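You operate a simulated robot arm through the tools that you are given. There is no shell and no other tool. Be economical: measure what you need, move in short steps, check, and stop when the job is done.

You are at the controls of a simulated robot arm. One attempt, no reset.

Task
Test the brown test block on low range, then on high range.
Fine: zero the empty pad once before each test, the block waiting on the clear patch of the sorting table; it ends on the pad, reading FE.

It is judged by the outcome, as a careful person would: the job done as asked, and still so three seconds after it is handed in. It fails if anything else is knocked over, pushed out of place, dropped, spilled or broken.

Robot
A 6-joint arm with a two-finger parallel gripper, fixed in place. Base frame: the origin is at the foot of the arm, x ahead of it, y to its left, z up; the work surface is at about z = 860. Lengths are in mm, angles in degrees, forces in N, time in s.
With the tool pointing down near the work surface it reaches from about 160 to 740 mm from the base axis. Its first joint turns from -166.0 to 166.0 degrees. Payload 3.91 kg.
Tool frame: the origin (TCP) lies between the finger pads and is the grasp point; the fingertips stand 30 mm ahead of it; z points along the fingers, y is the line along which they close. The gripper opens to 110 mm. The fingers are 20 mm wide and 10 mm thick; the gripper's body (48 by 112 mm) begins 55 mm behind the TCP.
Orientation is that of the tool frame in the base frame, as a unit quaternion [w, x, y, z]. With the fingers straight down and closing along the base's y, the tool's x points along the base's -x, its y along +y and its z along -z.

Tools
- The arm moves only by the tool arm_command. Its arguments are lists of equal length, an entry for each row: "linear": the shift along the tool's x, y, z in mm, a list of three; "angular": the turn, a rotation vector about the tool's x, y, z in degrees, a list of three; "jaw": the finger opening in mm, from 0 to 110. In form: {"linear": [[x, y, z], ...], "angular": [[wx, wy, wz], ...], "jaw": [jaw, ...]}. A call has 1 to 8 rows; each row shifts and turns the commanded pose from where the row before left it, along the tool's axes as they then stand. A row lasts 0.2 s, in which the tool goes at most 50 mm and 8.6 degrees; a call with a longer step from one row to the next is refused whole, and so is a gripper value outside its range. A pose out of reach is approached as far as the arm can. The call stops where the force on the tool passes 40 N (or 10 N more than at its start, if that is more) or the arm is blocked; 0.2 s more then pass. Each finger travels about 45 mm/s and halts on what it meets, pressing with about 24 N; the grip force reading is that of the motor and also rises with nothing between the fingers. The clock runs only during rows and for 0.2 s after the last one: add rows that do not move to give the fingers time. It gives the time, the measured TCP pose, the force on the tool (base axes), the opening and the grip force at its end, in the units of the frame above (readings bear some noise), with the torque about the TCP (base axes, N m) and any sound that the robot's microphone picked up, and new pictures: "views" is both (left out), scene, wrist or none.
- Cameras (640 x 400 px; columns grow to the right, rows downward): "scene" is fixed at [403.5, -641.5, 1606.1]; the picture's right is [0.99, -0.13, 0.00], its down [-0.08, -0.60, -0.80] and it looks along [0.11, 0.79, -0.60] (base axes); focal length 325 px, centre (320, 200). "wrist" rides on the gripper at [71, 22, -107] in the tool frame; the picture's right is [-0.29, 0.96, 0.00], its down [-0.76, -0.23, -0.61] and it looks along [-0.58, -0.18, 0.79] (tool axes); focal length 243 px, centre (320, 200). There is no depth. A picture from a camera that has moved, and an enlarged one, comes with that camera's place and axes in the base frame and with its lens. The place of the scene camera against the robot may be out by one fixed shift of up to 12 mm in any direction.
- raise_lower(by): slides the trunk up (or, below 0, down) by that many mm; the arm rides with it, the base frame stays. It gives what a move gives, with no picture.
- inspect(camera, box): a new picture of the part [left, top, right, bottom] of that camera's present view, enlarged. The clock stands still meanwhile.
- close_job(): hands the job in; it is judged then, once.

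Work in short steps. Places have to be worked out from the pictures, the camera data and where the tool is seen: move nearer, look again, correct. Check each grasp and each placing, and mend what went wrong. You have 120 turns and 200 pictures in all, those below and enlarged ones among them. Open the gripper and draw the arm clear of the work before you hand the job in, unless the task says otherwise; then end with one line.

The tools are called after "Emit:" as a command line: name --argument value ..., lists and objects as JSON in quotes. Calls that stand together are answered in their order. arm_command: Moves the arm, as the interface text tells. Its arguments: {"type":"object","properties":{"linear":{"type":"array"},"angular":{"type":"array"},"jaw":{"type":"array"},"views":{"type":"string","enum":["both","scene","wrist","none"]}},"required":["linear","angular","jaw"]} The other tools are called the same way: raise_lower (by) slides the trunk up or down; inspect (camera, box) takes an enlarged picture of a part of a camera's view; close_job () hands the job in.

At the start:

```text
time_s: 0.0
tool_pos: [350.6, 312.5, 1161.8]
tool_rot: [0.0, 0.0, 1.0, 0.0]
contact_force: [0.2, 0.5, -0.4]
wrist_torque: [0.0, -0.01, 0.0]
finger_gap: 110.1
gripper_force: 0.0
trunk travel left (down, up): [-500.0, 90.0]
```

scene: 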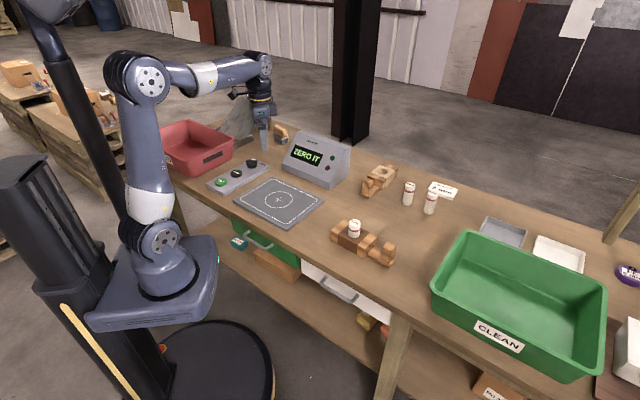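
wrist: 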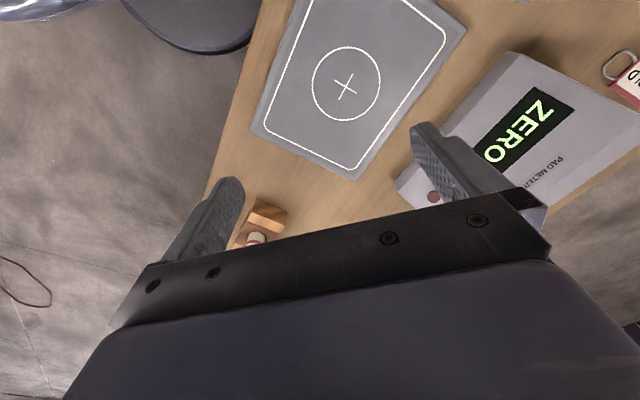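

I'll first enlarge parts of the scene to see the meter, the controls and the brown block.

Emit:
inspect --camera "scene" --box '[180, 110, 360, 230]'

Emit:
inspect --camera "scene" --box '[310, 150, 480, 280]'

Emit:
inspect --camera "scene" --box '[420, 170, 640, 400]'

```text
3.33 times, centred on (270, 170) of scene
camera zoom: at [403.5, -641.5, 1606.1], right [0.99, -0.13, 0.0], down [-0.08, -0.6, -0.8], along [0.11, 0.79, -0.6], focal length 1083 px, centre (487, 300)
```

zoom: 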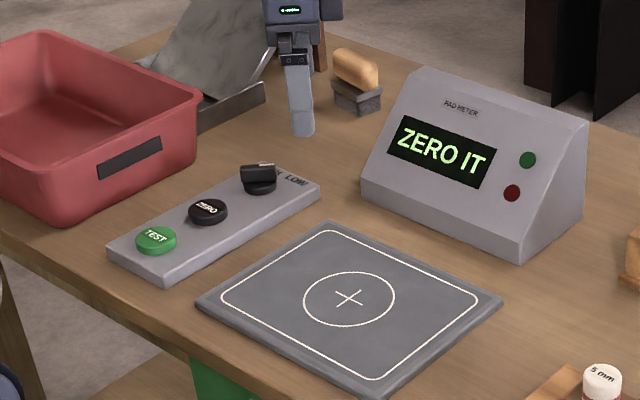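

```text
3.08 times, centred on (395, 215) of scene
camera zoom: at [403.5, -641.5, 1606.1], right [0.99, -0.13, 0.0], down [-0.08, -0.6, -0.8], along [0.11, 0.79, -0.6], focal length 999 px, centre (89, 154)
```

zoom: 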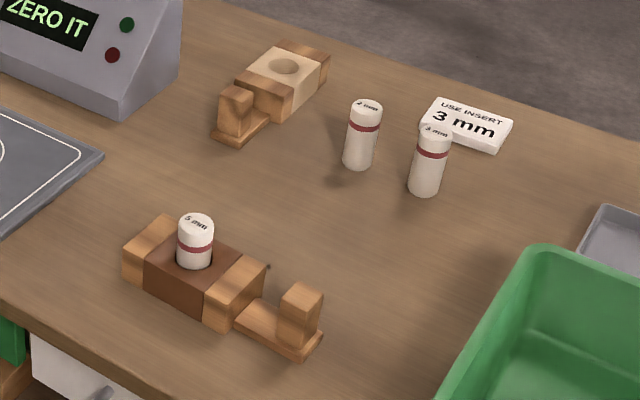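

```text
1.74 times, centred on (530, 285) of scene
camera zoom: at [403.5, -641.5, 1606.1], right [0.99, -0.13, 0.0], down [-0.08, -0.6, -0.8], along [0.11, 0.79, -0.6], focal length 565 px, centre (-45, 52)
```

zoom: 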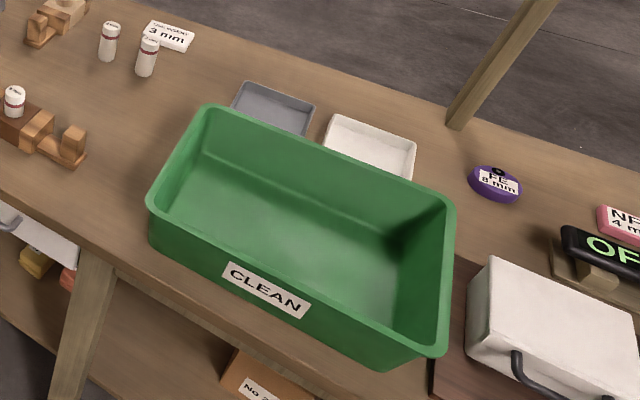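

Next I'll look closely at the inserts, the card, and the blocks' labels.

Emit:
inspect --camera "scene" --box '[395, 175, 465, 220]'

Emit:
inspect --camera "scene" --box '[325, 210, 405, 270]'

Emit:
inspect --camera "scene" --box '[200, 150, 270, 200]'

Emit:
inspect --camera "scene" --box '[350, 155, 410, 205]'

Emit:
inspect --camera "scene" --box '[200, 210, 420, 370]'

```text
8.89 times, centred on (430, 198) of scene
camera zoom: at [403.5, -641.5, 1606.1], right [0.99, -0.13, 0.0], down [-0.08, -0.6, -0.8], along [0.11, 0.79, -0.6], focal length 2887 px, centre (-658, 222)
```

zoom: 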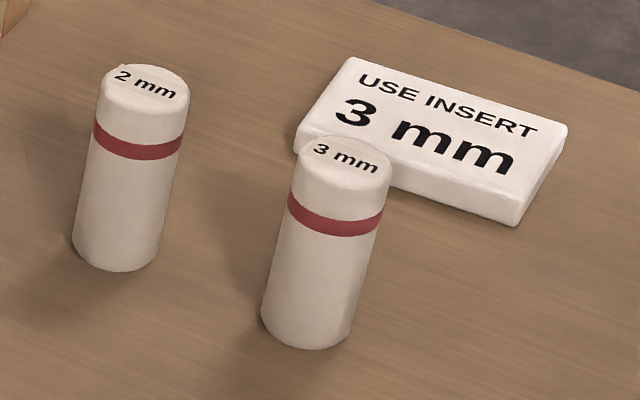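

```text
6.67 times, centred on (365, 240) of scene
camera zoom: at [403.5, -641.5, 1606.1], right [0.99, -0.13, 0.0], down [-0.08, -0.6, -0.8], along [0.11, 0.79, -0.6], focal length 2165 px, centre (20, -67)
```

zoom: 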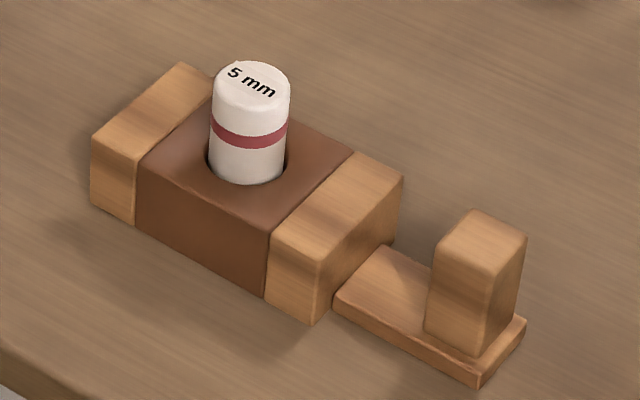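

```text
8.00 times, centred on (235, 175) of scene
camera zoom: at [403.5, -641.5, 1606.1], right [0.99, -0.13, 0.0], down [-0.08, -0.6, -0.8], along [0.11, 0.79, -0.6], focal length 2598 px, centre (1000, 400)
```

zoom: 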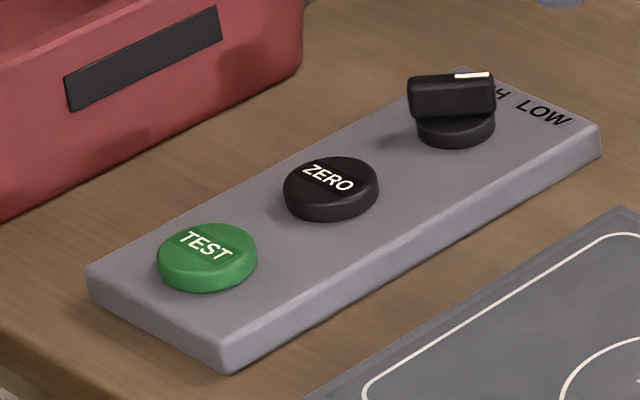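

```text
8.00 times, centred on (380, 180) of scene
camera zoom: at [403.5, -641.5, 1606.1], right [0.99, -0.13, 0.0], down [-0.08, -0.6, -0.8], along [0.11, 0.79, -0.6], focal length 2598 px, centre (-160, 360)
```

zoom: 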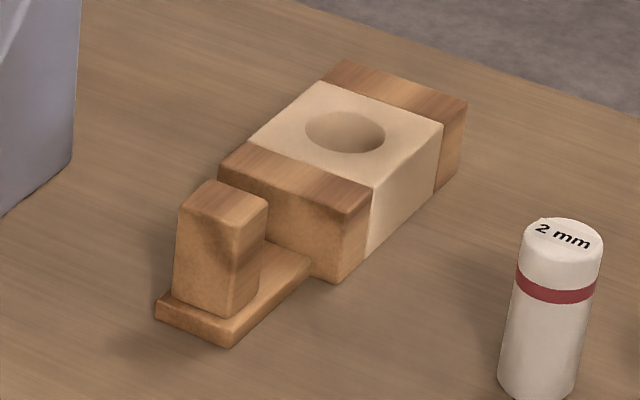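

```text
2.50 times, centred on (310, 290) of scene
camera zoom: at [403.5, -641.5, 1606.1], right [0.99, -0.13, 0.0], down [-0.08, -0.6, -0.8], along [0.11, 0.79, -0.6], focal length 812 px, centre (345, -25)
```

zoom: 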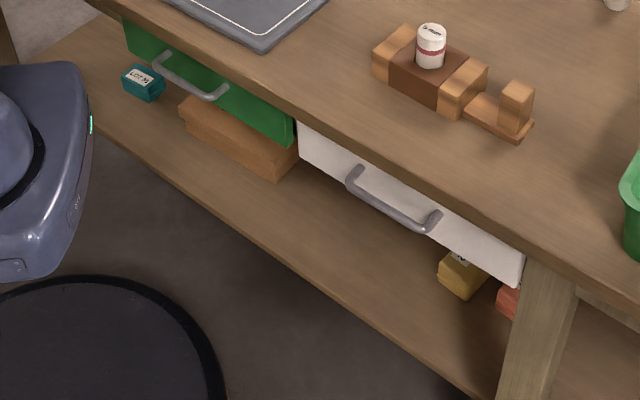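

The brown block holds a 5 mm insert, while a card says to use the 3 mm one, which stands far off at about x≈925, y≈230. I'll move the wrist camera forward for a better look at that area.

Emit:
arm_command --linear '[[-45, -20, 0], [-45, -20, 0], [-45, -20, 0], [-40, -20, 0]]' --angular '[[0, 0, 0], [0, 0, 0], [0, 0, 0], [0, 0, 0]]' --jaw '[110, 110, 110, 110]'

```text
time_s: 1.0
tool_pos: [524.4, 229.6, 1164.9]
tool_rot: [-0.002, 0.0, 1.0, 0.0]
contact_force: [0.3, 0.5, -0.4]
wrist_torque: [0.0, 0.01, 0.02]
finger_gap: 110.0
gripper_force: 0.0
trunk travel left (down, up): [-500.0, 90.0]
camera wrist: at [454.1, 250.8, 1270.7], right [0.29, 0.96, 0.0], down [0.76, -0.23, 0.61], along [0.58, -0.18, -0.79], focal length 243 px, centre (320, 200)
```

scene: 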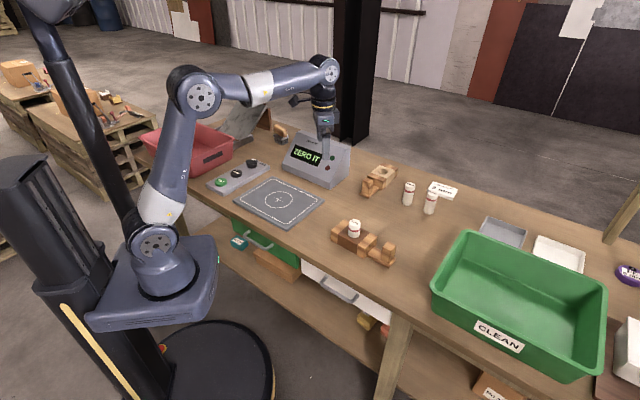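
wrist: 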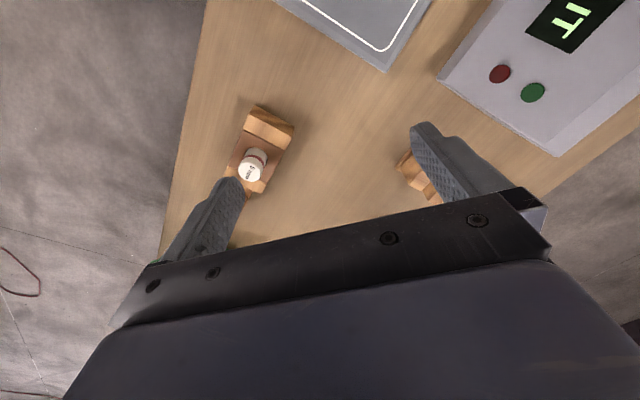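

The brown block's position is confirmed at about (612, 81). I'll now tilt the tool outward to see how far the arm reaches and get a good view of the inserts.

Emit:
arm_command --linear '[[-10, 0, 0], [-10, 0, 0], [-10, 0, 0], [-10, 0, 0], [-10, 0, 0], [0, 0, 0]]' --angular '[[0, -8, 0], [0, -8, 0], [0, -8, 0], [0, -8, 0], [0, -8, 0], [0, -8, 0]]' --jaw '[110, 110, 110, 110, 110, 110]'

```text
time_s: 2.4
tool_pos: [573.8, 233.8, 1178.6]
tool_rot: [0.407, -0.001, 0.914, 0.001]
contact_force: [-0.3, 0.2, -0.1]
wrist_torque: [0.01, -0.01, 0.01]
finger_gap: 109.9
gripper_force: 0.0
trunk travel left (down, up): [-500.0, 90.0]
camera wrist: at [445.3, 254.1, 1195.8], right [0.19, 0.96, 0.22], down [0.06, -0.23, 0.97], along [0.98, -0.18, -0.1], focal length 243 px, centre (320, 200)
```

scene: 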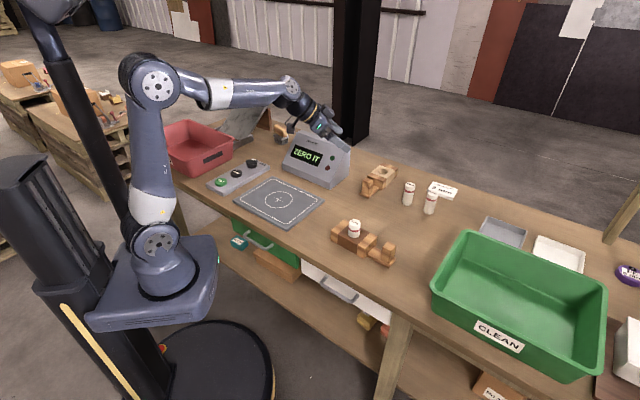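
wrist: 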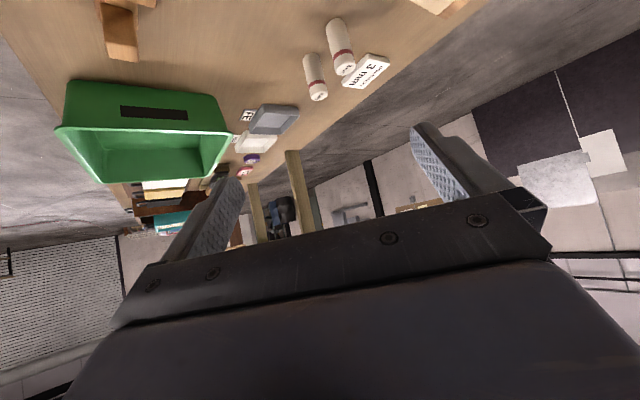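

The 3 mm insert, the card and the light block are all about 900 mm away, beyond tool-down reach. The task doesn't mention them, so I'll test the brown block as it is and let the meter's reading tell me if more is needed. I'll bring the tool back upright.

Emit:
arm_command --linear '[[0, 0, 0], [10, 0, 0], [10, 0, 0], [10, 0, 0], [10, 0, 0], [10, 0, 0]]' --angular '[[0, 8, 0], [0, 8, 0], [0, 8, 0], [0, 8, 0], [0, 8, 0], [0, 8, 0]]' --jaw '[110, 110, 110, 110, 110, 110]' --views "none"

Emit:
arm_command --linear '[[45, 0, 0], [45, 0, 0], [45, 0, 0], [45, 0, 0], [45, 0, 0], [0, 0, 0], [0, 0, 0], [0, 0, 0]]' --angular '[[0, 0, -8.5], [0, 0, -8.5], [0, 0, -8.5], [0, 0, -8.5], [0, 0, -8.5], [0, 0, -8.5], [0, 0, -8.5], [0, 0, -8.5]]' --jaw '[110, 110, 110, 110, 110, 110, 110, 110]' --views "none"

```text
time_s: 3.8
tool_pos: [527.8, 232.7, 1157.8]
tool_rot: [0.0, 0.0, 1.0, 0.0]
contact_force: [0.7, -0.7, 0.0]
wrist_torque: [0.0, -0.02, 0.02]
finger_gap: 110.0
gripper_force: 0.1
trunk travel left (down, up): [-500.0, 90.0]
```

```text
time_s: 5.6
tool_pos: [317.5, 169.5, 1155.5]
tool_rot: [0.0, -0.561, 0.828, 0.001]
contact_force: [0.2, 0.5, 0.5]
wrist_torque: [-0.01, -0.02, 0.0]
finger_gap: 110.0
gripper_force: 0.1
trunk travel left (down, up): [-500.0, 90.0]
```

Now I'll move over toward the control panel for a close look.

Emit:
arm_command --linear '[[-26, 38.5, 9], [-26, 38.5, 9], [-26, 38.5, 9], [-26, 38.5, 9], [-26, 38.5, 9], [-25, 38.5, 9], [0, 0, 0]]' --angular '[[0, 0, 0], [0, 0, 0], [0, 0, 0], [0, 0, 0], [0, 0, 0], [0, 0, 0], [0, 0, 0]]' --jaw '[110, 110, 110, 110, 110, 110, 110]'

```text
time_s: 7.2
tool_pos: [159.5, 399.7, 1103.8]
tool_rot: [0.0, -0.559, 0.829, 0.0]
contact_force: [-0.6, 0.8, 0.0]
wrist_torque: [-0.02, 0.0, 0.03]
finger_gap: 109.8
gripper_force: 0.1
trunk travel left (down, up): [-500.0, 90.0]
camera wrist: at [113.2, 340.3, 1210.4], right [-0.78, 0.63, 0.0], down [0.5, 0.62, 0.61], along [0.38, 0.47, -0.79], focal length 243 px, centre (320, 200)
```

scene: 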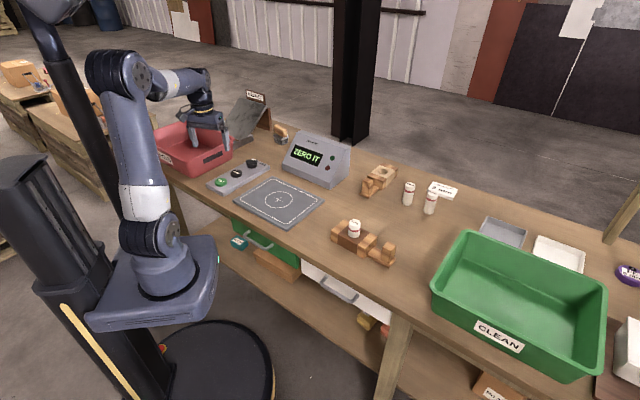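
wrist: 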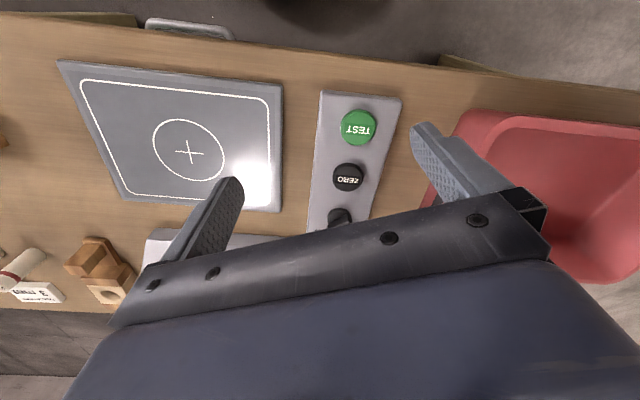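

I'll move outward so the knob comes into the wrist view, and check the sign on the ramp behind.

Emit:
arm_command --linear '[[-40, 0, 0], [-40, 0, 0], [-40, 0, 0], [0, 0, 0]]' --angular '[[0, 0, 0], [0, 0, 0], [0, 0, 0], [0, 0, 0]]' --jaw '[110, 110, 110, 110]' --views "wrist"

Emit:
inspect --camera "scene" --box '[225, 80, 295, 150]'

Emit:
inspect --camera "wrist" --box '[240, 40, 460, 180]'

```text
time_s: 8.2
tool_pos: [205.4, 509.9, 1103.6]
tool_rot: [-0.001, -0.559, 0.829, 0.0]
contact_force: [-0.3, 0.9, -0.2]
wrist_torque: [0.0, -0.02, 0.04]
finger_gap: 110.0
gripper_force: 0.0
trunk travel left (down, up): [-500.0, 90.0]
camera wrist: at [158.8, 450.8, 1210.9], right [-0.78, 0.63, 0.0], down [0.5, 0.62, 0.61], along [0.38, 0.47, -0.79], focal length 243 px, centre (320, 200)
```

wrist: 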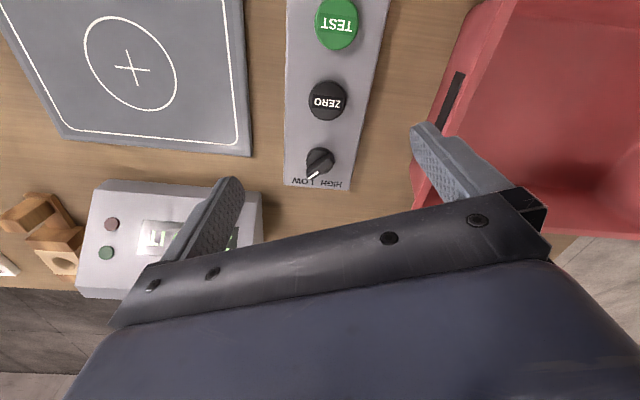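

```text
5.71 times, centred on (260, 115) of scene
camera zoom: at [403.5, -641.5, 1606.1], right [0.99, -0.13, 0.0], down [-0.08, -0.6, -0.8], along [0.11, 0.79, -0.6], focal length 1856 px, centre (663, 686)
```

zoom: 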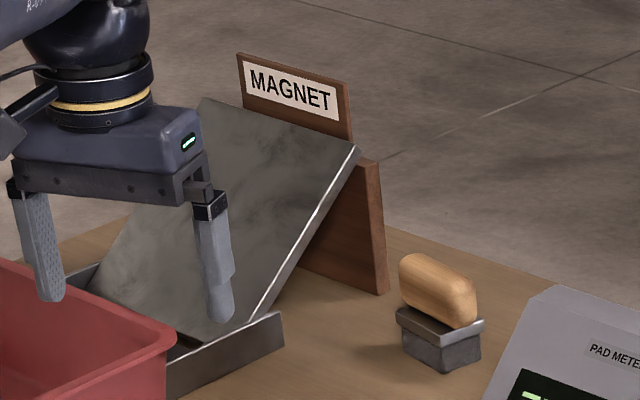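

```text
2.86 times, centred on (350, 110) of wrist
camera zoom: at [158.8, 450.8, 1210.9], right [-0.78, 0.63, 0.0], down [0.5, 0.62, 0.61], along [0.38, 0.47, -0.79], focal length 693 px, centre (234, 457)
```

zoom: 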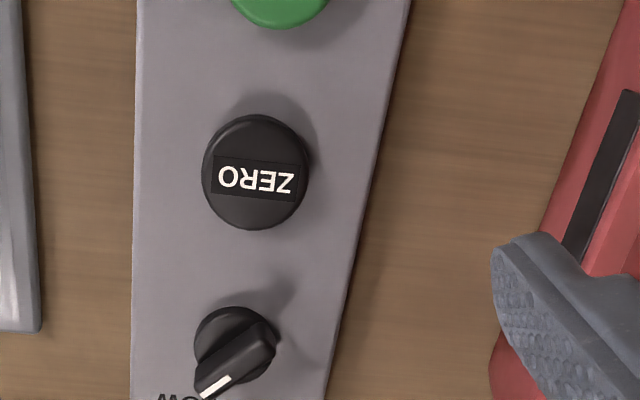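

The knob's white mark already points at LOW, and the ZERO button is at about (206, 525). The pad is empty, so I'll close the fingers and come down above ZERO.

Emit:
arm_command --linear '[[-14, 4.5, 0], [0, 0, 40], [0, 0, 40], [0, 0, 40], [0, 0, 15], [0, 0, 0], [0, 0, 0]]' --angular '[[0, 0, 0], [0, 0, 0], [0, 0, 0], [0, 0, 0], [0, 0, 0], [0, 0, 0], [0, 0, 0]]' --jaw '[0, 0, 0, 0, 0, 0, 0]'

Emit:
inspect --camera "wrist" --box '[220, 60, 480, 260]'

Emit:
inspect --camera "scene" --box '[190, 120, 290, 210]'

```text
time_s: 9.8
tool_pos: [207.9, 526.3, 965.9]
tool_rot: [0.0, -0.559, 0.83, -0.001]
contact_force: [-0.6, 1.1, -0.1]
wrist_torque: [0.03, -0.04, 0.0]
finger_gap: 0.0
gripper_force: 24.2
trunk travel left (down, up): [-500.0, 90.0]
camera wrist: at [159.4, 467.2, 1072.3], right [-0.78, 0.63, 0.0], down [0.5, 0.62, 0.61], along [0.38, 0.47, -0.79], focal length 243 px, centre (320, 200)
```

scene: 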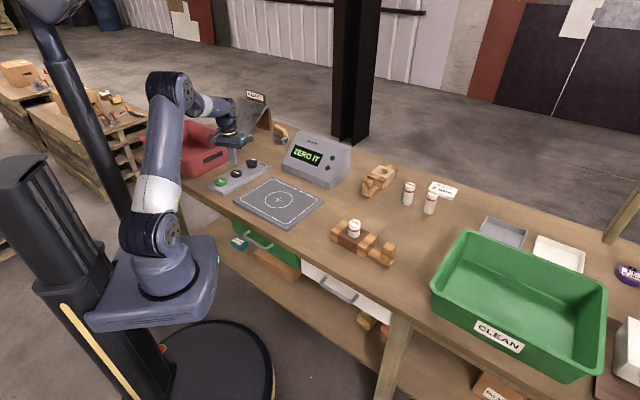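
wrist: 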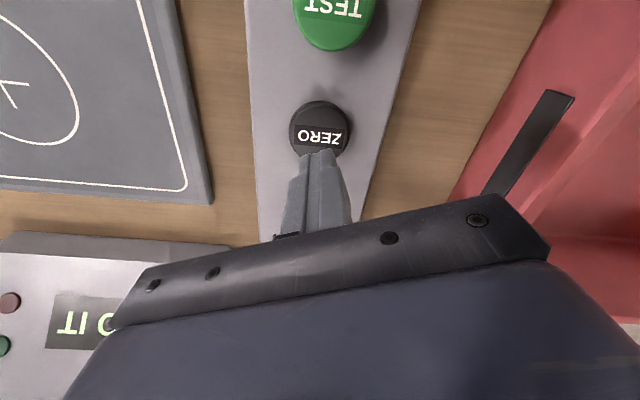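

```text
2.00 times, centred on (350, 160) of wrist
camera zoom: at [159.4, 467.2, 1072.3], right [-0.78, 0.63, 0.0], down [0.5, 0.62, 0.61], along [0.38, 0.47, -0.79], focal length 485 px, centre (260, 280)
```

zoom: 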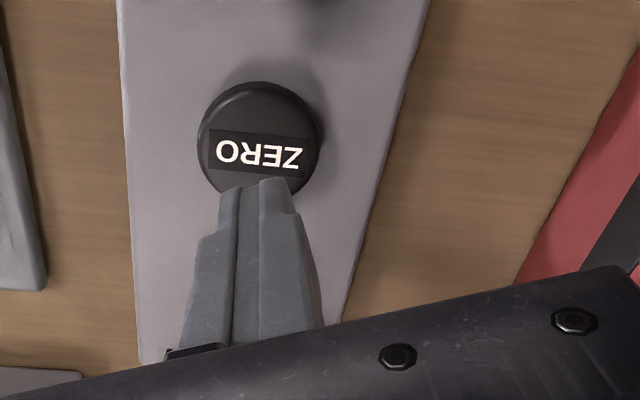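

```text
4.44 times, centred on (240, 165) of scene
camera zoom: at [403.5, -641.5, 1606.1], right [0.99, -0.13, 0.0], down [-0.08, -0.6, -0.8], along [0.11, 0.79, -0.6], focal length 1444 px, centre (676, 356)
```

zoom: 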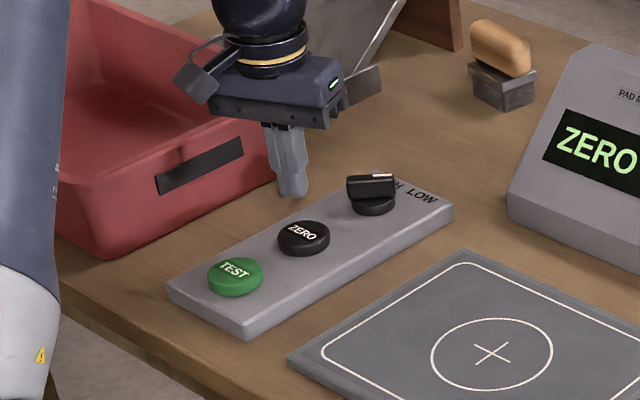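

From this view ZERO is at about (204, 522), about 5 mm from under the fingertip. I'll correct that and go down until the button is pressed.

Emit:
arm_command --linear '[[5, 2, 0], [0, 0, 20], [0, 0, 10], [0, 0, 4], [0, 0, 3], [0, 0, 3]]' --angular '[[0, 0, 0], [0, 0, 0], [0, 0, 0], [0, 0, 0], [0, 0, 0], [0, 0, 0]]' --jaw '[0, 0, 0, 0, 0, 0]'

```text
time_s: 11.2
tool_pos: [203.3, 519.7, 926.8]
tool_rot: [0.001, -0.558, 0.83, 0.001]
contact_force: [-0.4, 0.1, -0.2]
wrist_torque: [-0.01, 0.01, 0.01]
finger_gap: 0.0
gripper_force: 23.7
trunk travel left (down, up): [-500.0, 90.0]
camera wrist: at [155.9, 461.7, 1033.8], right [-0.78, 0.63, 0.0], down [0.5, 0.62, 0.61], along [0.38, 0.47, -0.79], focal length 243 px, centre (320, 200)
```

scene: 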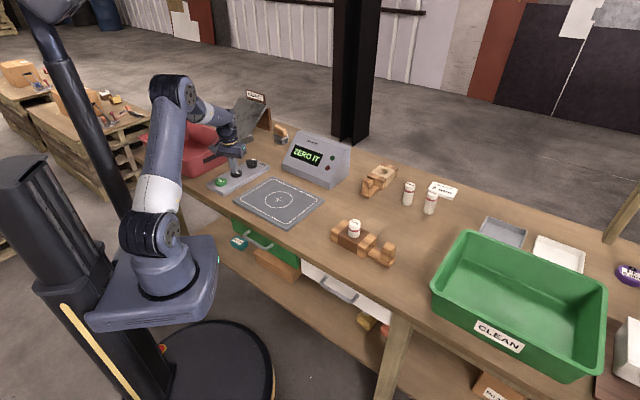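
wrist: 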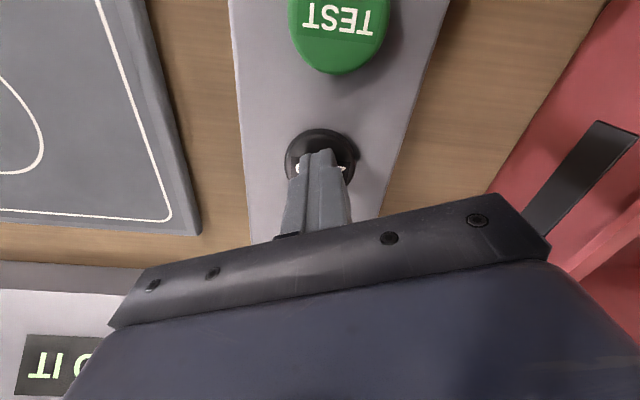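

The tip is at z≈897, centred over the button, with no contact yet. I'll continue down in small steps.

Emit:
arm_command --linear '[[0, 0, 3], [0, 0, 3], [0, 0, 2], [0, 0, 2]]' --angular '[[0, 0, 0], [0, 0, 0], [0, 0, 0], [0, 0, 0]]' --jaw '[0, 0, 0, 0]' --views "scene"

```text
time_s: 12.2
tool_pos: [202.7, 520.1, 919.2]
tool_rot: [0.002, -0.559, 0.829, 0.001]
contact_force: [-3.2, 0.3, 17.5]
wrist_torque: [-0.05, 0.06, -0.02]
finger_gap: 0.0
gripper_force: 23.7
trunk travel left (down, up): [-500.0, 90.0]
heard: click
```

scene: 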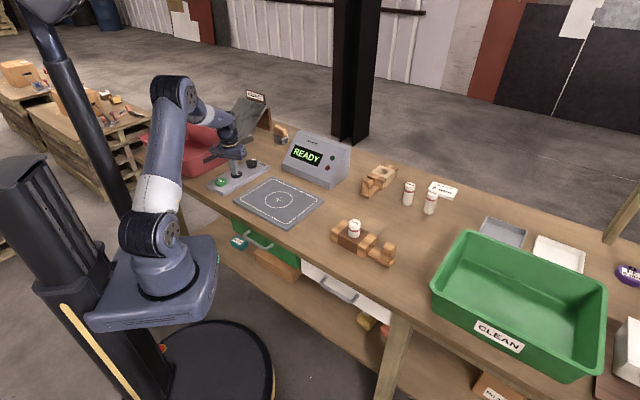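

READY after one click. I'll lift off, then travel toward the brown block.

Emit:
arm_command --linear '[[0, 0, -40], [0, 0, -45], [0, 0, -45], [0, 0, -45], [0, 0, -45], [17, -45, -20], [17, -45, 0], [17, -45, 0]]' --angular '[[0, 0, 0], [0, 0, 0], [0, 0, 0], [0, 0, 0], [0, 0, 0], [0, 0, 0], [0, 0, 0], [0, 0, 0]]' --jaw '[0, 0, 0, 0, 0, 50, 110, 110]' --views "none"

Emit:
arm_command --linear '[[17, -45, 0], [17, -45, 0], [17, -45, 0], [17, -45, 0], [17, -45, 0], [17, -45, 0], [17, -45, 0], [17, -44, 0]]' --angular '[[0, 0, 0], [0, 0, 0], [0, 0, 0], [0, 0, 0], [0, 0, 0], [0, 0, 0], [0, 0, 0], [0, 0, 0]]' --jaw '[110, 110, 110, 110, 110, 110, 110, 110]' --views "none"

Emit:
arm_command --linear '[[0, 0, 0], [0, 0, 0], [0, 0, 0], [0, 0, 0], [0, 0, 0], [0, 0, 0], [0, 0, 0], [0, 0, 0]]' --angular '[[0, 0, 8.46], [0, 0, 8.46], [0, 0, 8.46], [0, 0, 8.46], [0, 0, 8.46], [0, 0, 8.46], [0, 0, 8.46], [0, 0, 8.46]]' --jaw '[110, 110, 110, 110, 110, 110, 110, 110]' --views "none"

Emit:
arm_command --linear '[[0, 0, 0], [0, 0, 0], [0, 0, 0], [0, 0, 0], [0, 0, 0]]' --angular '[[0, 0, 8.46], [0, 0, 8.46], [0, 0, 8.46], [0, 0, 8.46], [0, 0, 8.46]]' --jaw '[110, 110, 110, 110, 110]'

```text
refused: row 6 steps farther than a row can; nothing moved
```

```text
time_s: 14.0
tool_pos: [487.3, 258.4, 916.4]
tool_rot: [0.0, -0.56, 0.829, 0.0]
contact_force: [-0.7, -0.5, -0.5]
wrist_torque: [-0.03, -0.03, 0.0]
finger_gap: 110.0
gripper_force: 0.1
trunk travel left (down, up): [-500.0, 90.0]
```

```text
time_s: 15.8
tool_pos: [486.1, 259.4, 916.5]
tool_rot: [0.0, -0.002, 1.0, 0.0]
contact_force: [-1.3, -0.6, 0.0]
wrist_torque: [0.0, -0.03, 0.01]
finger_gap: 110.0
gripper_force: 0.1
trunk travel left (down, up): [-500.0, 90.0]
```

```text
time_s: 17.0
tool_pos: [486.3, 259.8, 917.8]
tool_rot: [0.0, 0.359, 0.934, 0.0]
contact_force: [-0.4, 0.2, 0.2]
wrist_torque: [-0.04, 0.02, 0.01]
finger_gap: 110.2
gripper_force: 0.1
trunk travel left (down, up): [-500.0, 90.0]
camera wrist: at [446.8, 323.1, 1023.9], right [0.86, 0.52, 0.0], down [0.41, -0.68, 0.61], along [0.31, -0.52, -0.79], focal length 243 px, centre (320, 200)
```

scene: 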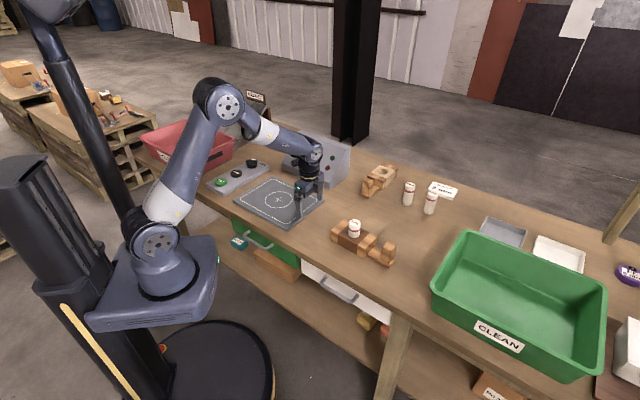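
wrist: 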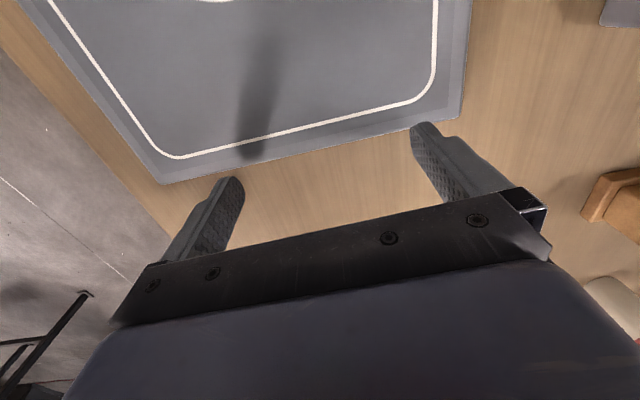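

The first call was refused (one row was slightly too long), so the later calls ran at low height. No force stop occurred, but I need to check that the panel, knob and meter are undisturbed.

Emit:
inspect --camera "scene" --box '[190, 120, 370, 240]'

Emit:
arm_command --linear '[[0, 0, -45], [0, 0, -45], [0, 0, -45], [0, 0, -45]]' --angular '[[0, 0, 0], [0, 0, 0], [0, 0, 0], [0, 0, 0]]' --jaw '[110, 110, 110, 110]'

Emit:
inspect --camera "scene" --box '[190, 120, 370, 240]'

```text
3.33 times, centred on (280, 180) of scene
camera zoom: at [403.5, -641.5, 1606.1], right [0.99, -0.13, 0.0], down [-0.08, -0.6, -0.8], along [0.11, 0.79, -0.6], focal length 1083 px, centre (453, 267)
```

zoom: 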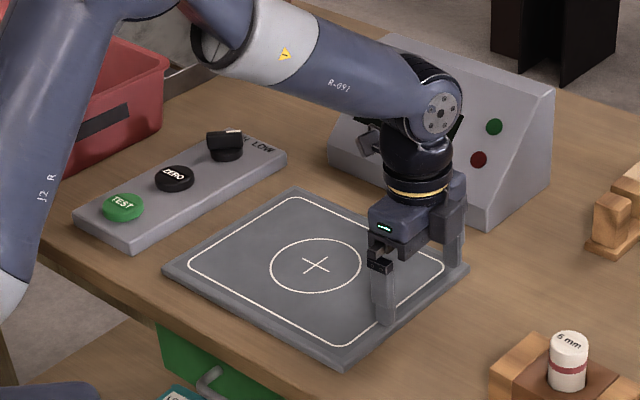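

```text
time_s: 18.0
tool_pos: [484.8, 261.7, 1095.5]
tool_rot: [0.0, 0.358, 0.934, 0.0]
contact_force: [0.9, -1.1, -0.6]
wrist_torque: [0.01, 0.01, -0.02]
finger_gap: 110.0
gripper_force: 0.1
trunk travel left (down, up): [-500.0, 90.0]
camera wrist: at [446.2, 323.6, 1201.4], right [0.86, 0.52, 0.0], down [0.41, -0.68, 0.61], along [0.31, -0.52, -0.79], focal length 243 px, centre (320, 200)
```

scene: 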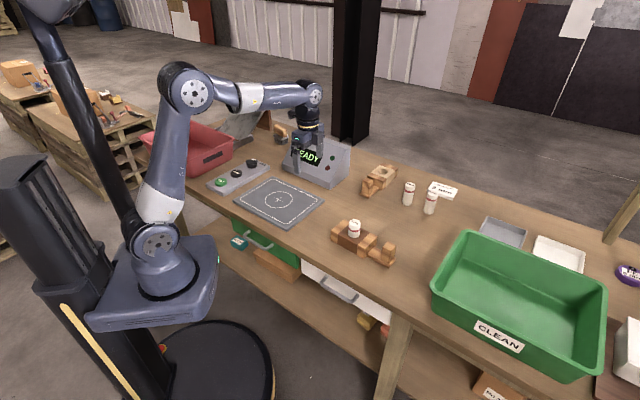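
wrist: 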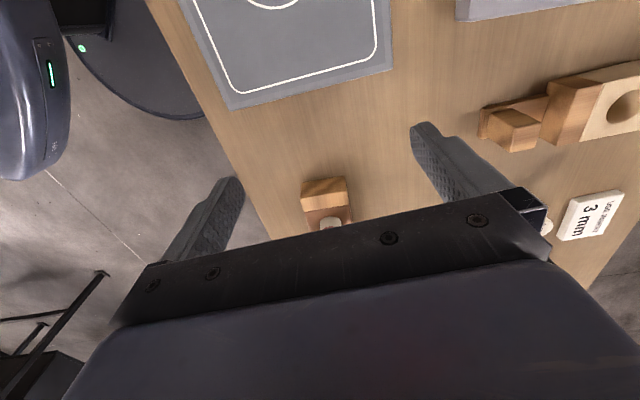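

```text
3.33 times, centred on (280, 180) of scene
camera zoom: at [403.5, -641.5, 1606.1], right [0.99, -0.13, 0.0], down [-0.08, -0.6, -0.8], along [0.11, 0.79, -0.6], focal length 1083 px, centre (453, 267)
```

zoom: 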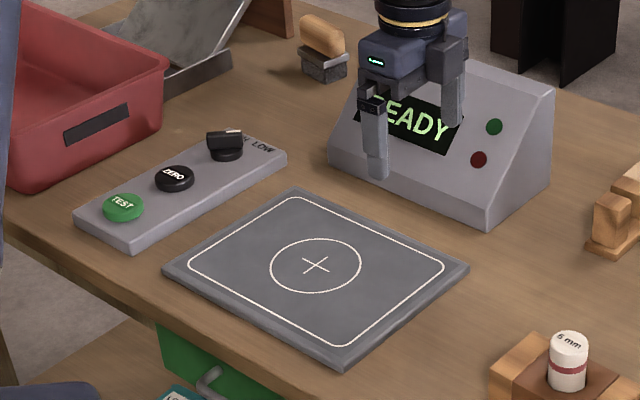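

Nothing has shifted and the display shows READY. I'll move to a viewing pose over the brown block.

Emit:
arm_command --linear '[[-30, -1, -14], [-30, -1, -14], [-30, -1, -14], [-30, -1, -14], [-26, -1, -12], [0, 0, 0]]' --angular '[[0, 0, 0], [0, 0, 0], [0, 0, 0], [0, 0, 0], [0, 0, 0], [0, 0, 0]]' --jaw '[110, 110, 110, 110, 110, 110]' --views "wrist"

Emit:
inspect --camera "wrist" --box '[240, 60, 420, 220]'

```text
time_s: 19.4
tool_pos: [589.5, 158.2, 1164.0]
tool_rot: [0.0, 0.359, 0.933, 0.0]
contact_force: [-0.4, 1.1, -0.2]
wrist_torque: [-0.02, -0.01, -0.01]
finger_gap: 110.2
gripper_force: 0.1
trunk travel left (down, up): [-500.0, 90.0]
camera wrist: at [551.4, 222.0, 1270.4], right [0.86, 0.52, 0.0], down [0.41, -0.68, 0.61], along [0.31, -0.52, -0.79], focal length 243 px, centre (320, 200)
```

wrist: 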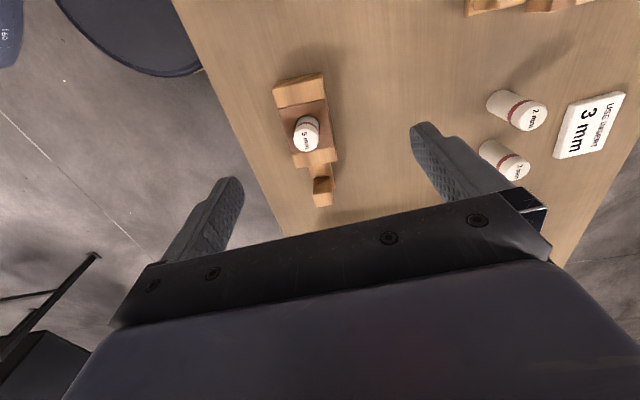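

```text
2.50 times, centred on (330, 140) of wrist
camera zoom: at [551.4, 222.0, 1270.4], right [0.86, 0.52, 0.0], down [0.41, -0.68, 0.61], along [0.31, -0.52, -0.79], focal length 606 px, centre (295, 350)
```

zoom: 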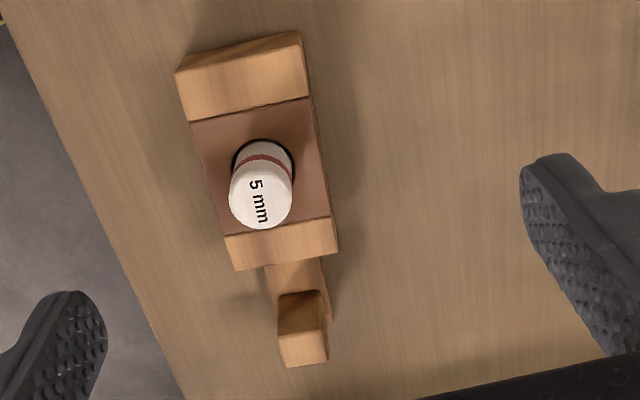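

The block's top is about 130 × 73 mm, centred near (606, 91) with its long axis at about -46.5°. The insert top is near z 947. I'll turn 4.5°, move over it and descend part way.

Emit:
arm_command --linear '[[-32, -17, 0], [-32, -17, 0], [0, 0, 45], [0, 0, 45], [0, 0, 45], [0, 0, 35], [0, 0, 0]]' --angular '[[0, 0, 4.5], [0, 0, 0], [0, 0, 0], [0, 0, 0], [0, 0, 0], [0, 0, 0], [0, 0, 0]]' --jaw '[110, 110, 110, 110, 110, 110, 110]'

Emit:
inspect --camera "scene" --box '[310, 160, 430, 280]'

```text
time_s: 21.0
tool_pos: [612.2, 88.1, 997.0]
tool_rot: [0.0, 0.394, 0.919, -0.001]
contact_force: [0.1, -0.5, 1.2]
wrist_torque: [0.0, -0.01, 0.0]
finger_gap: 110.0
gripper_force: 0.0
trunk travel left (down, up): [-500.0, 90.0]
camera wrist: at [578.1, 153.5, 1102.2], right [0.89, 0.45, 0.0], down [0.36, -0.71, 0.61], along [0.27, -0.54, -0.79], focal length 243 px, centre (320, 200)
```

scene: 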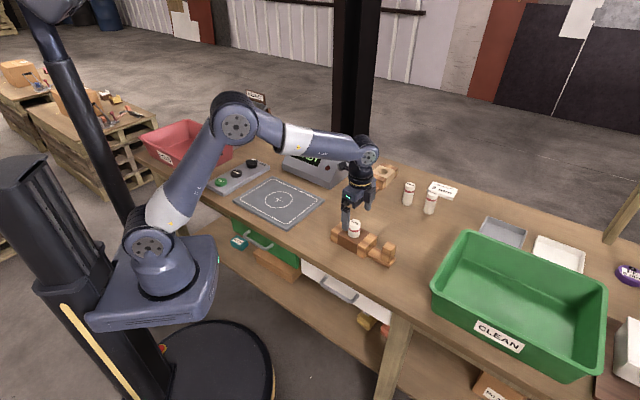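
wrist: 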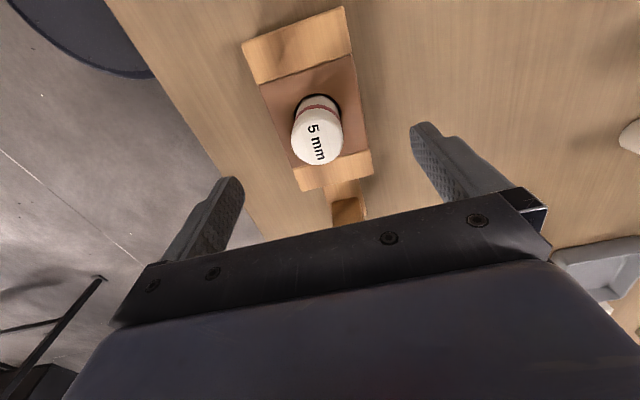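

```text
3.33 times, centred on (370, 220) of scene
camera zoom: at [403.5, -641.5, 1606.1], right [0.99, -0.13, 0.0], down [-0.08, -0.6, -0.8], along [0.11, 0.79, -0.6], focal length 1083 px, centre (153, 133)
```

zoom: 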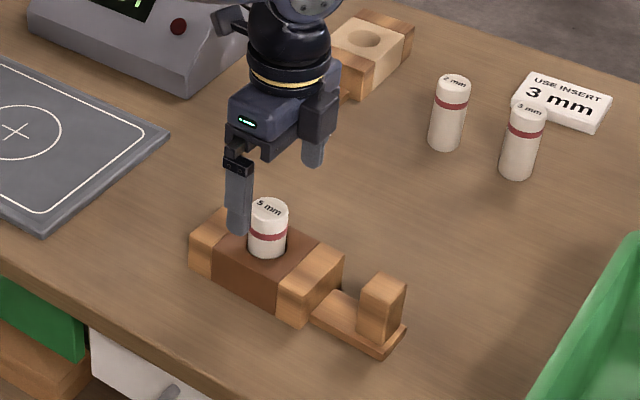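

The TCP is centred across the block and about 5 mm toward the handle along it, with yaw matching within 2°. I'll descend to z≈902 with the jaws open.

Emit:
arm_command --linear '[[0, 0, 35], [0, 0, 30], [0, 0, 15], [0, 0, 10], [0, 0, 5], [0, 0, 0]]' --angular '[[0, 0, 0], [0, 0, 0], [0, 0, 0], [0, 0, 0], [0, 0, 0], [0, 0, 0]]' --jaw '[110, 110, 110, 110, 110, 110]' --views "scene"

Emit:
inspect --camera "scene" --box '[320, 180, 410, 270]'

```text
time_s: 22.4
tool_pos: [613.7, 91.5, 900.9]
tool_rot: [0.0, 0.395, 0.919, 0.0]
contact_force: [-1.5, 0.0, -0.1]
wrist_torque: [0.04, 0.02, 0.0]
finger_gap: 110.3
gripper_force: 0.0
trunk travel left (down, up): [-500.0, 90.0]
```

scene: 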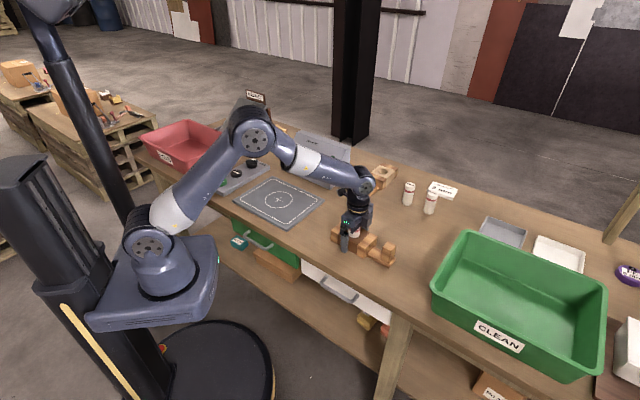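

```text
4.44 times, centred on (365, 225) of scene
camera zoom: at [403.5, -641.5, 1606.1], right [0.99, -0.13, 0.0], down [-0.08, -0.6, -0.8], along [0.11, 0.79, -0.6], focal length 1444 px, centre (120, 89)
```

zoom: 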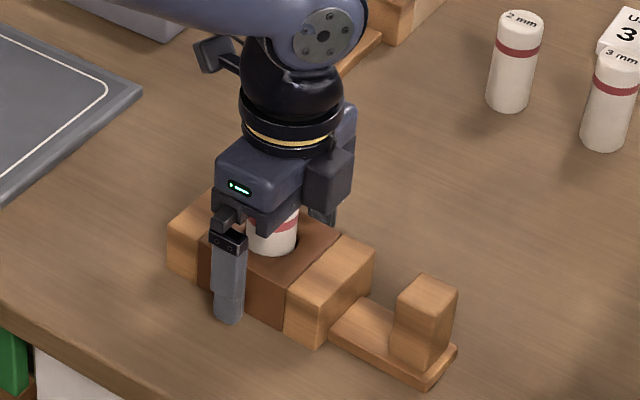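

The fingers straddle the block and clear the insert. Closing to grip.

Emit:
arm_command --linear '[[0, 0, 0], [0, 0, 0], [0, 0, 0], [0, 0, 0], [0, 0, 0]]' --angular '[[0, 0, 0], [0, 0, 0], [0, 0, 0], [0, 0, 0], [0, 0, 0]]' --jaw '[90, 70, 60, 60, 60]' --views "none"

```text
time_s: 23.6
tool_pos: [613.6, 90.5, 900.4]
tool_rot: [0.0, 0.395, 0.919, 0.001]
contact_force: [-0.7, -1.7, -0.7]
wrist_torque: [-0.08, 0.12, 0.0]
finger_gap: 74.0
gripper_force: 23.4
trunk travel left (down, up): [-500.0, 90.0]
```

It's gripped at 74 mm. I'll lift it gently.

Emit:
arm_command --linear '[[0, 0, -8], [0, 0, -20], [0, 0, -30], [0, 0, -30], [0, 0, 0]]' --angular '[[0, 0, 0], [0, 0, 0], [0, 0, 0], [0, 0, 0], [0, 0, 0]]' --jaw '[55, 55, 55, 55, 55]'

Emit:
inspect --camera "scene" --box '[310, 150, 430, 270]'

```text
time_s: 24.8
tool_pos: [614.1, 90.1, 988.7]
tool_rot: [0.0, 0.394, 0.919, 0.0]
contact_force: [0.1, -0.9, -3.8]
wrist_torque: [0.04, 0.0, 0.01]
finger_gap: 73.6
gripper_force: 24.3
trunk travel left (down, up): [-500.0, 90.0]
camera wrist: at [580.7, 155.6, 1095.2], right [0.89, 0.45, 0.0], down [0.36, -0.71, 0.61], along [0.27, -0.54, -0.79], focal length 243 px, centre (320, 200)
```

scene: 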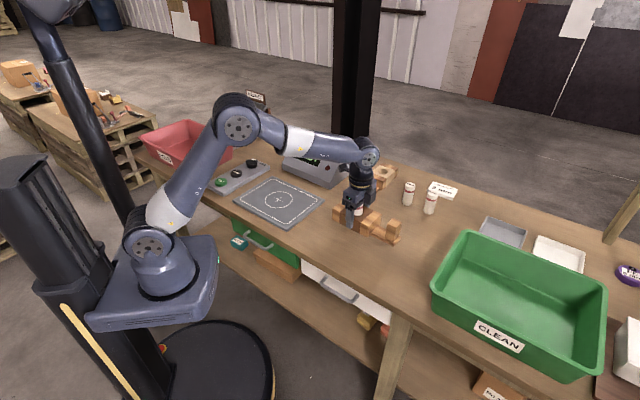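
wrist: 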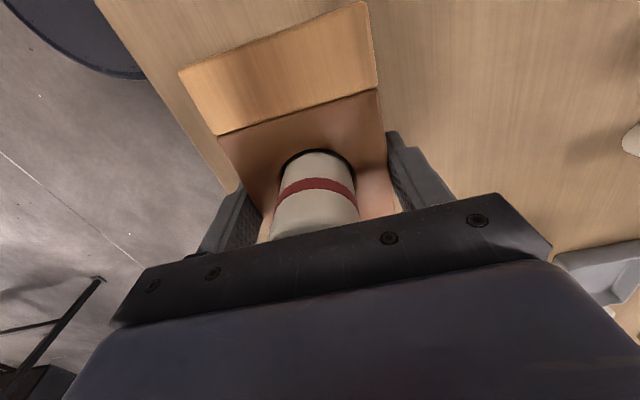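

```text
3.33 times, centred on (370, 210) of scene
camera zoom: at [403.5, -641.5, 1606.1], right [0.99, -0.13, 0.0], down [-0.08, -0.6, -0.8], along [0.11, 0.79, -0.6], focal length 1083 px, centre (153, 167)
```

zoom: 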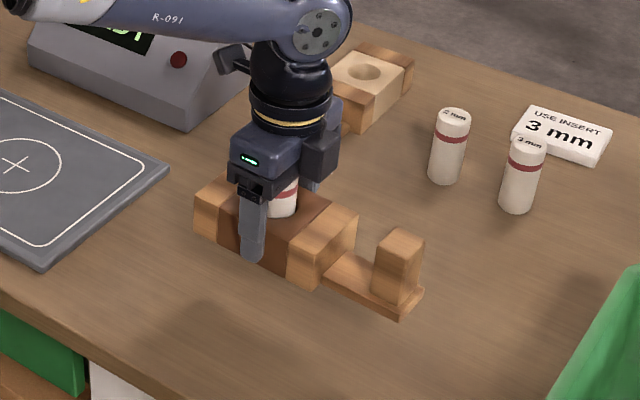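

The block is held level. I'll carry it over the pad centre, about (375, 343), keeping the same orientation since the pad sides are parallel.

Emit:
arm_command --linear '[[43, 0, 0], [43, 0, 0], [43, 0, 0], [43, 0, 0], [43, 0, 0], [43, 1, 0], [43, 1, 0], [41, 0, 0]]' --angular '[[0, 0, 0], [0, 0, 0], [0, 0, 0], [0, 0, 0], [0, 0, 0], [0, 0, 0], [0, 0, 0], [0, 0, 0]]' --jaw '[55, 55, 55, 55, 55, 55, 55, 55]'

Emit:
inspect --camera "scene" --box '[200, 120, 360, 240]'

```text
time_s: 26.6
tool_pos: [380.1, 341.0, 990.0]
tool_rot: [0.0, 0.395, 0.919, -0.001]
contact_force: [0.2, 0.6, -3.2]
wrist_torque: [0.03, 0.03, -0.04]
finger_gap: 73.7
gripper_force: 23.9
trunk travel left (down, up): [-500.0, 90.0]
camera wrist: at [345.4, 407.8, 1096.8], right [0.89, 0.45, 0.0], down [0.36, -0.71, 0.61], along [0.27, -0.54, -0.79], focal length 243 px, centre (320, 200)
```

scene: 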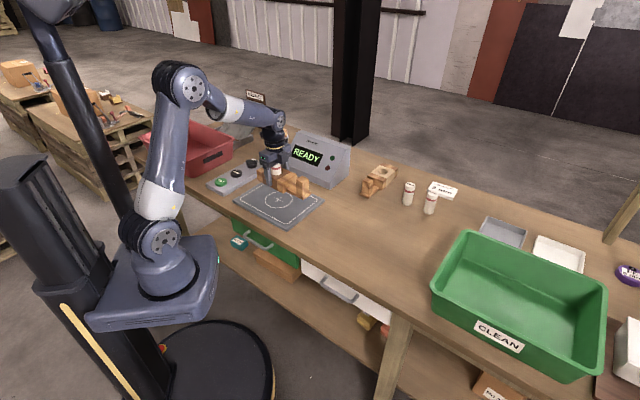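
wrist: 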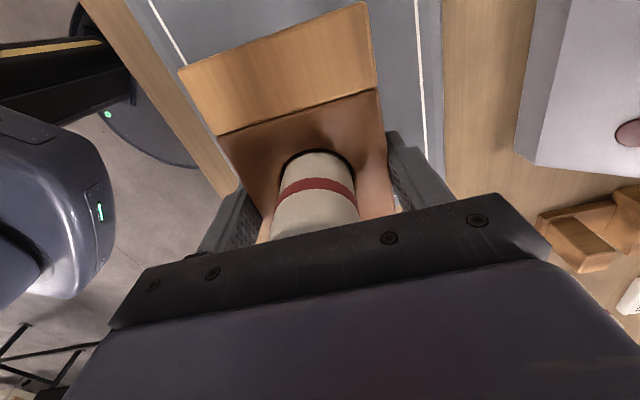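

```text
3.33 times, centred on (280, 180) of scene
camera zoom: at [403.5, -641.5, 1606.1], right [0.99, -0.13, 0.0], down [-0.08, -0.6, -0.8], along [0.11, 0.79, -0.6], focal length 1083 px, centre (453, 267)
```

zoom: 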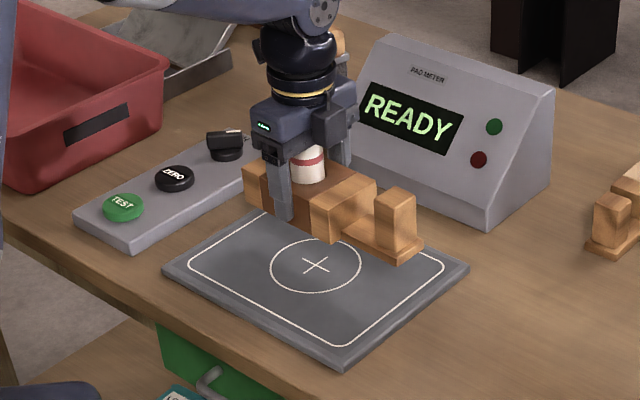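

The block hangs over the pad centre. I'll lower it toward the pad.

Emit:
arm_command --linear '[[0, 0, 30], [0, 0, 30], [0, 0, 10], [0, 0, 3], [0, 0, 2], [0, 0, 0]]' --angular '[[0, 0, 0], [0, 0, 0], [0, 0, 0], [0, 0, 0], [0, 0, 0], [0, 0, 0]]' --jaw '[55, 55, 55, 55, 55, 55]'

Emit:
inspect --camera "scene" --box '[220, 150, 340, 240]'

```text
time_s: 28.0
tool_pos: [378.3, 339.7, 913.2]
tool_rot: [0.0, 0.395, 0.919, -0.001]
contact_force: [-0.3, 0.4, -3.2]
wrist_torque: [0.02, 0.04, 0.0]
finger_gap: 73.9
gripper_force: 23.8
trunk travel left (down, up): [-500.0, 90.0]
camera wrist: at [344.6, 405.0, 1018.7], right [0.89, 0.45, 0.0], down [0.36, -0.71, 0.61], along [0.27, -0.54, -0.79], focal length 243 px, centre (320, 200)
```

scene: 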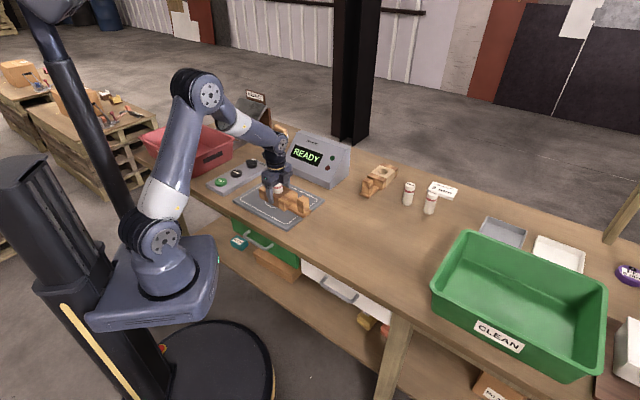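
wrist: 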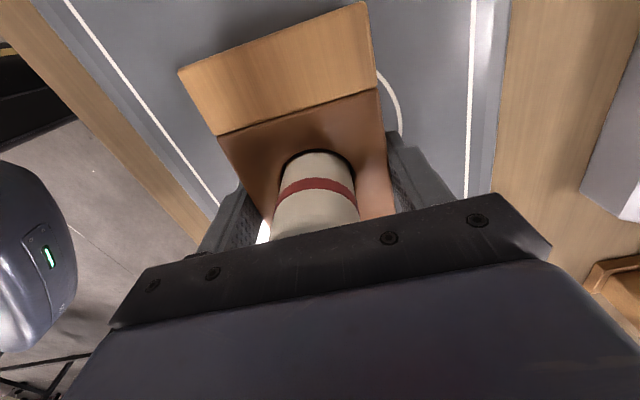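

```text
4.44 times, centred on (280, 195) of scene
camera zoom: at [403.5, -641.5, 1606.1], right [0.99, -0.13, 0.0], down [-0.08, -0.6, -0.8], along [0.11, 0.79, -0.6], focal length 1444 px, centre (498, 222)
```

zoom: 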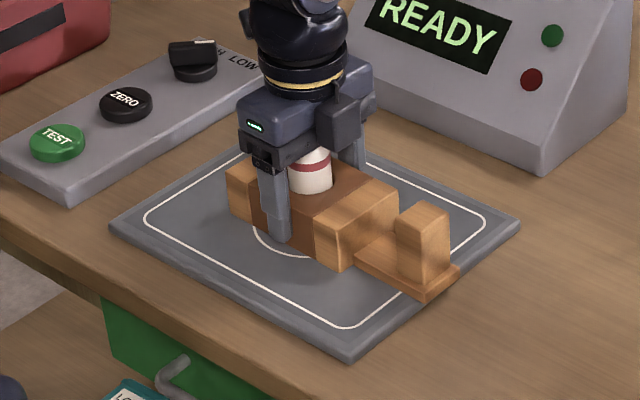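

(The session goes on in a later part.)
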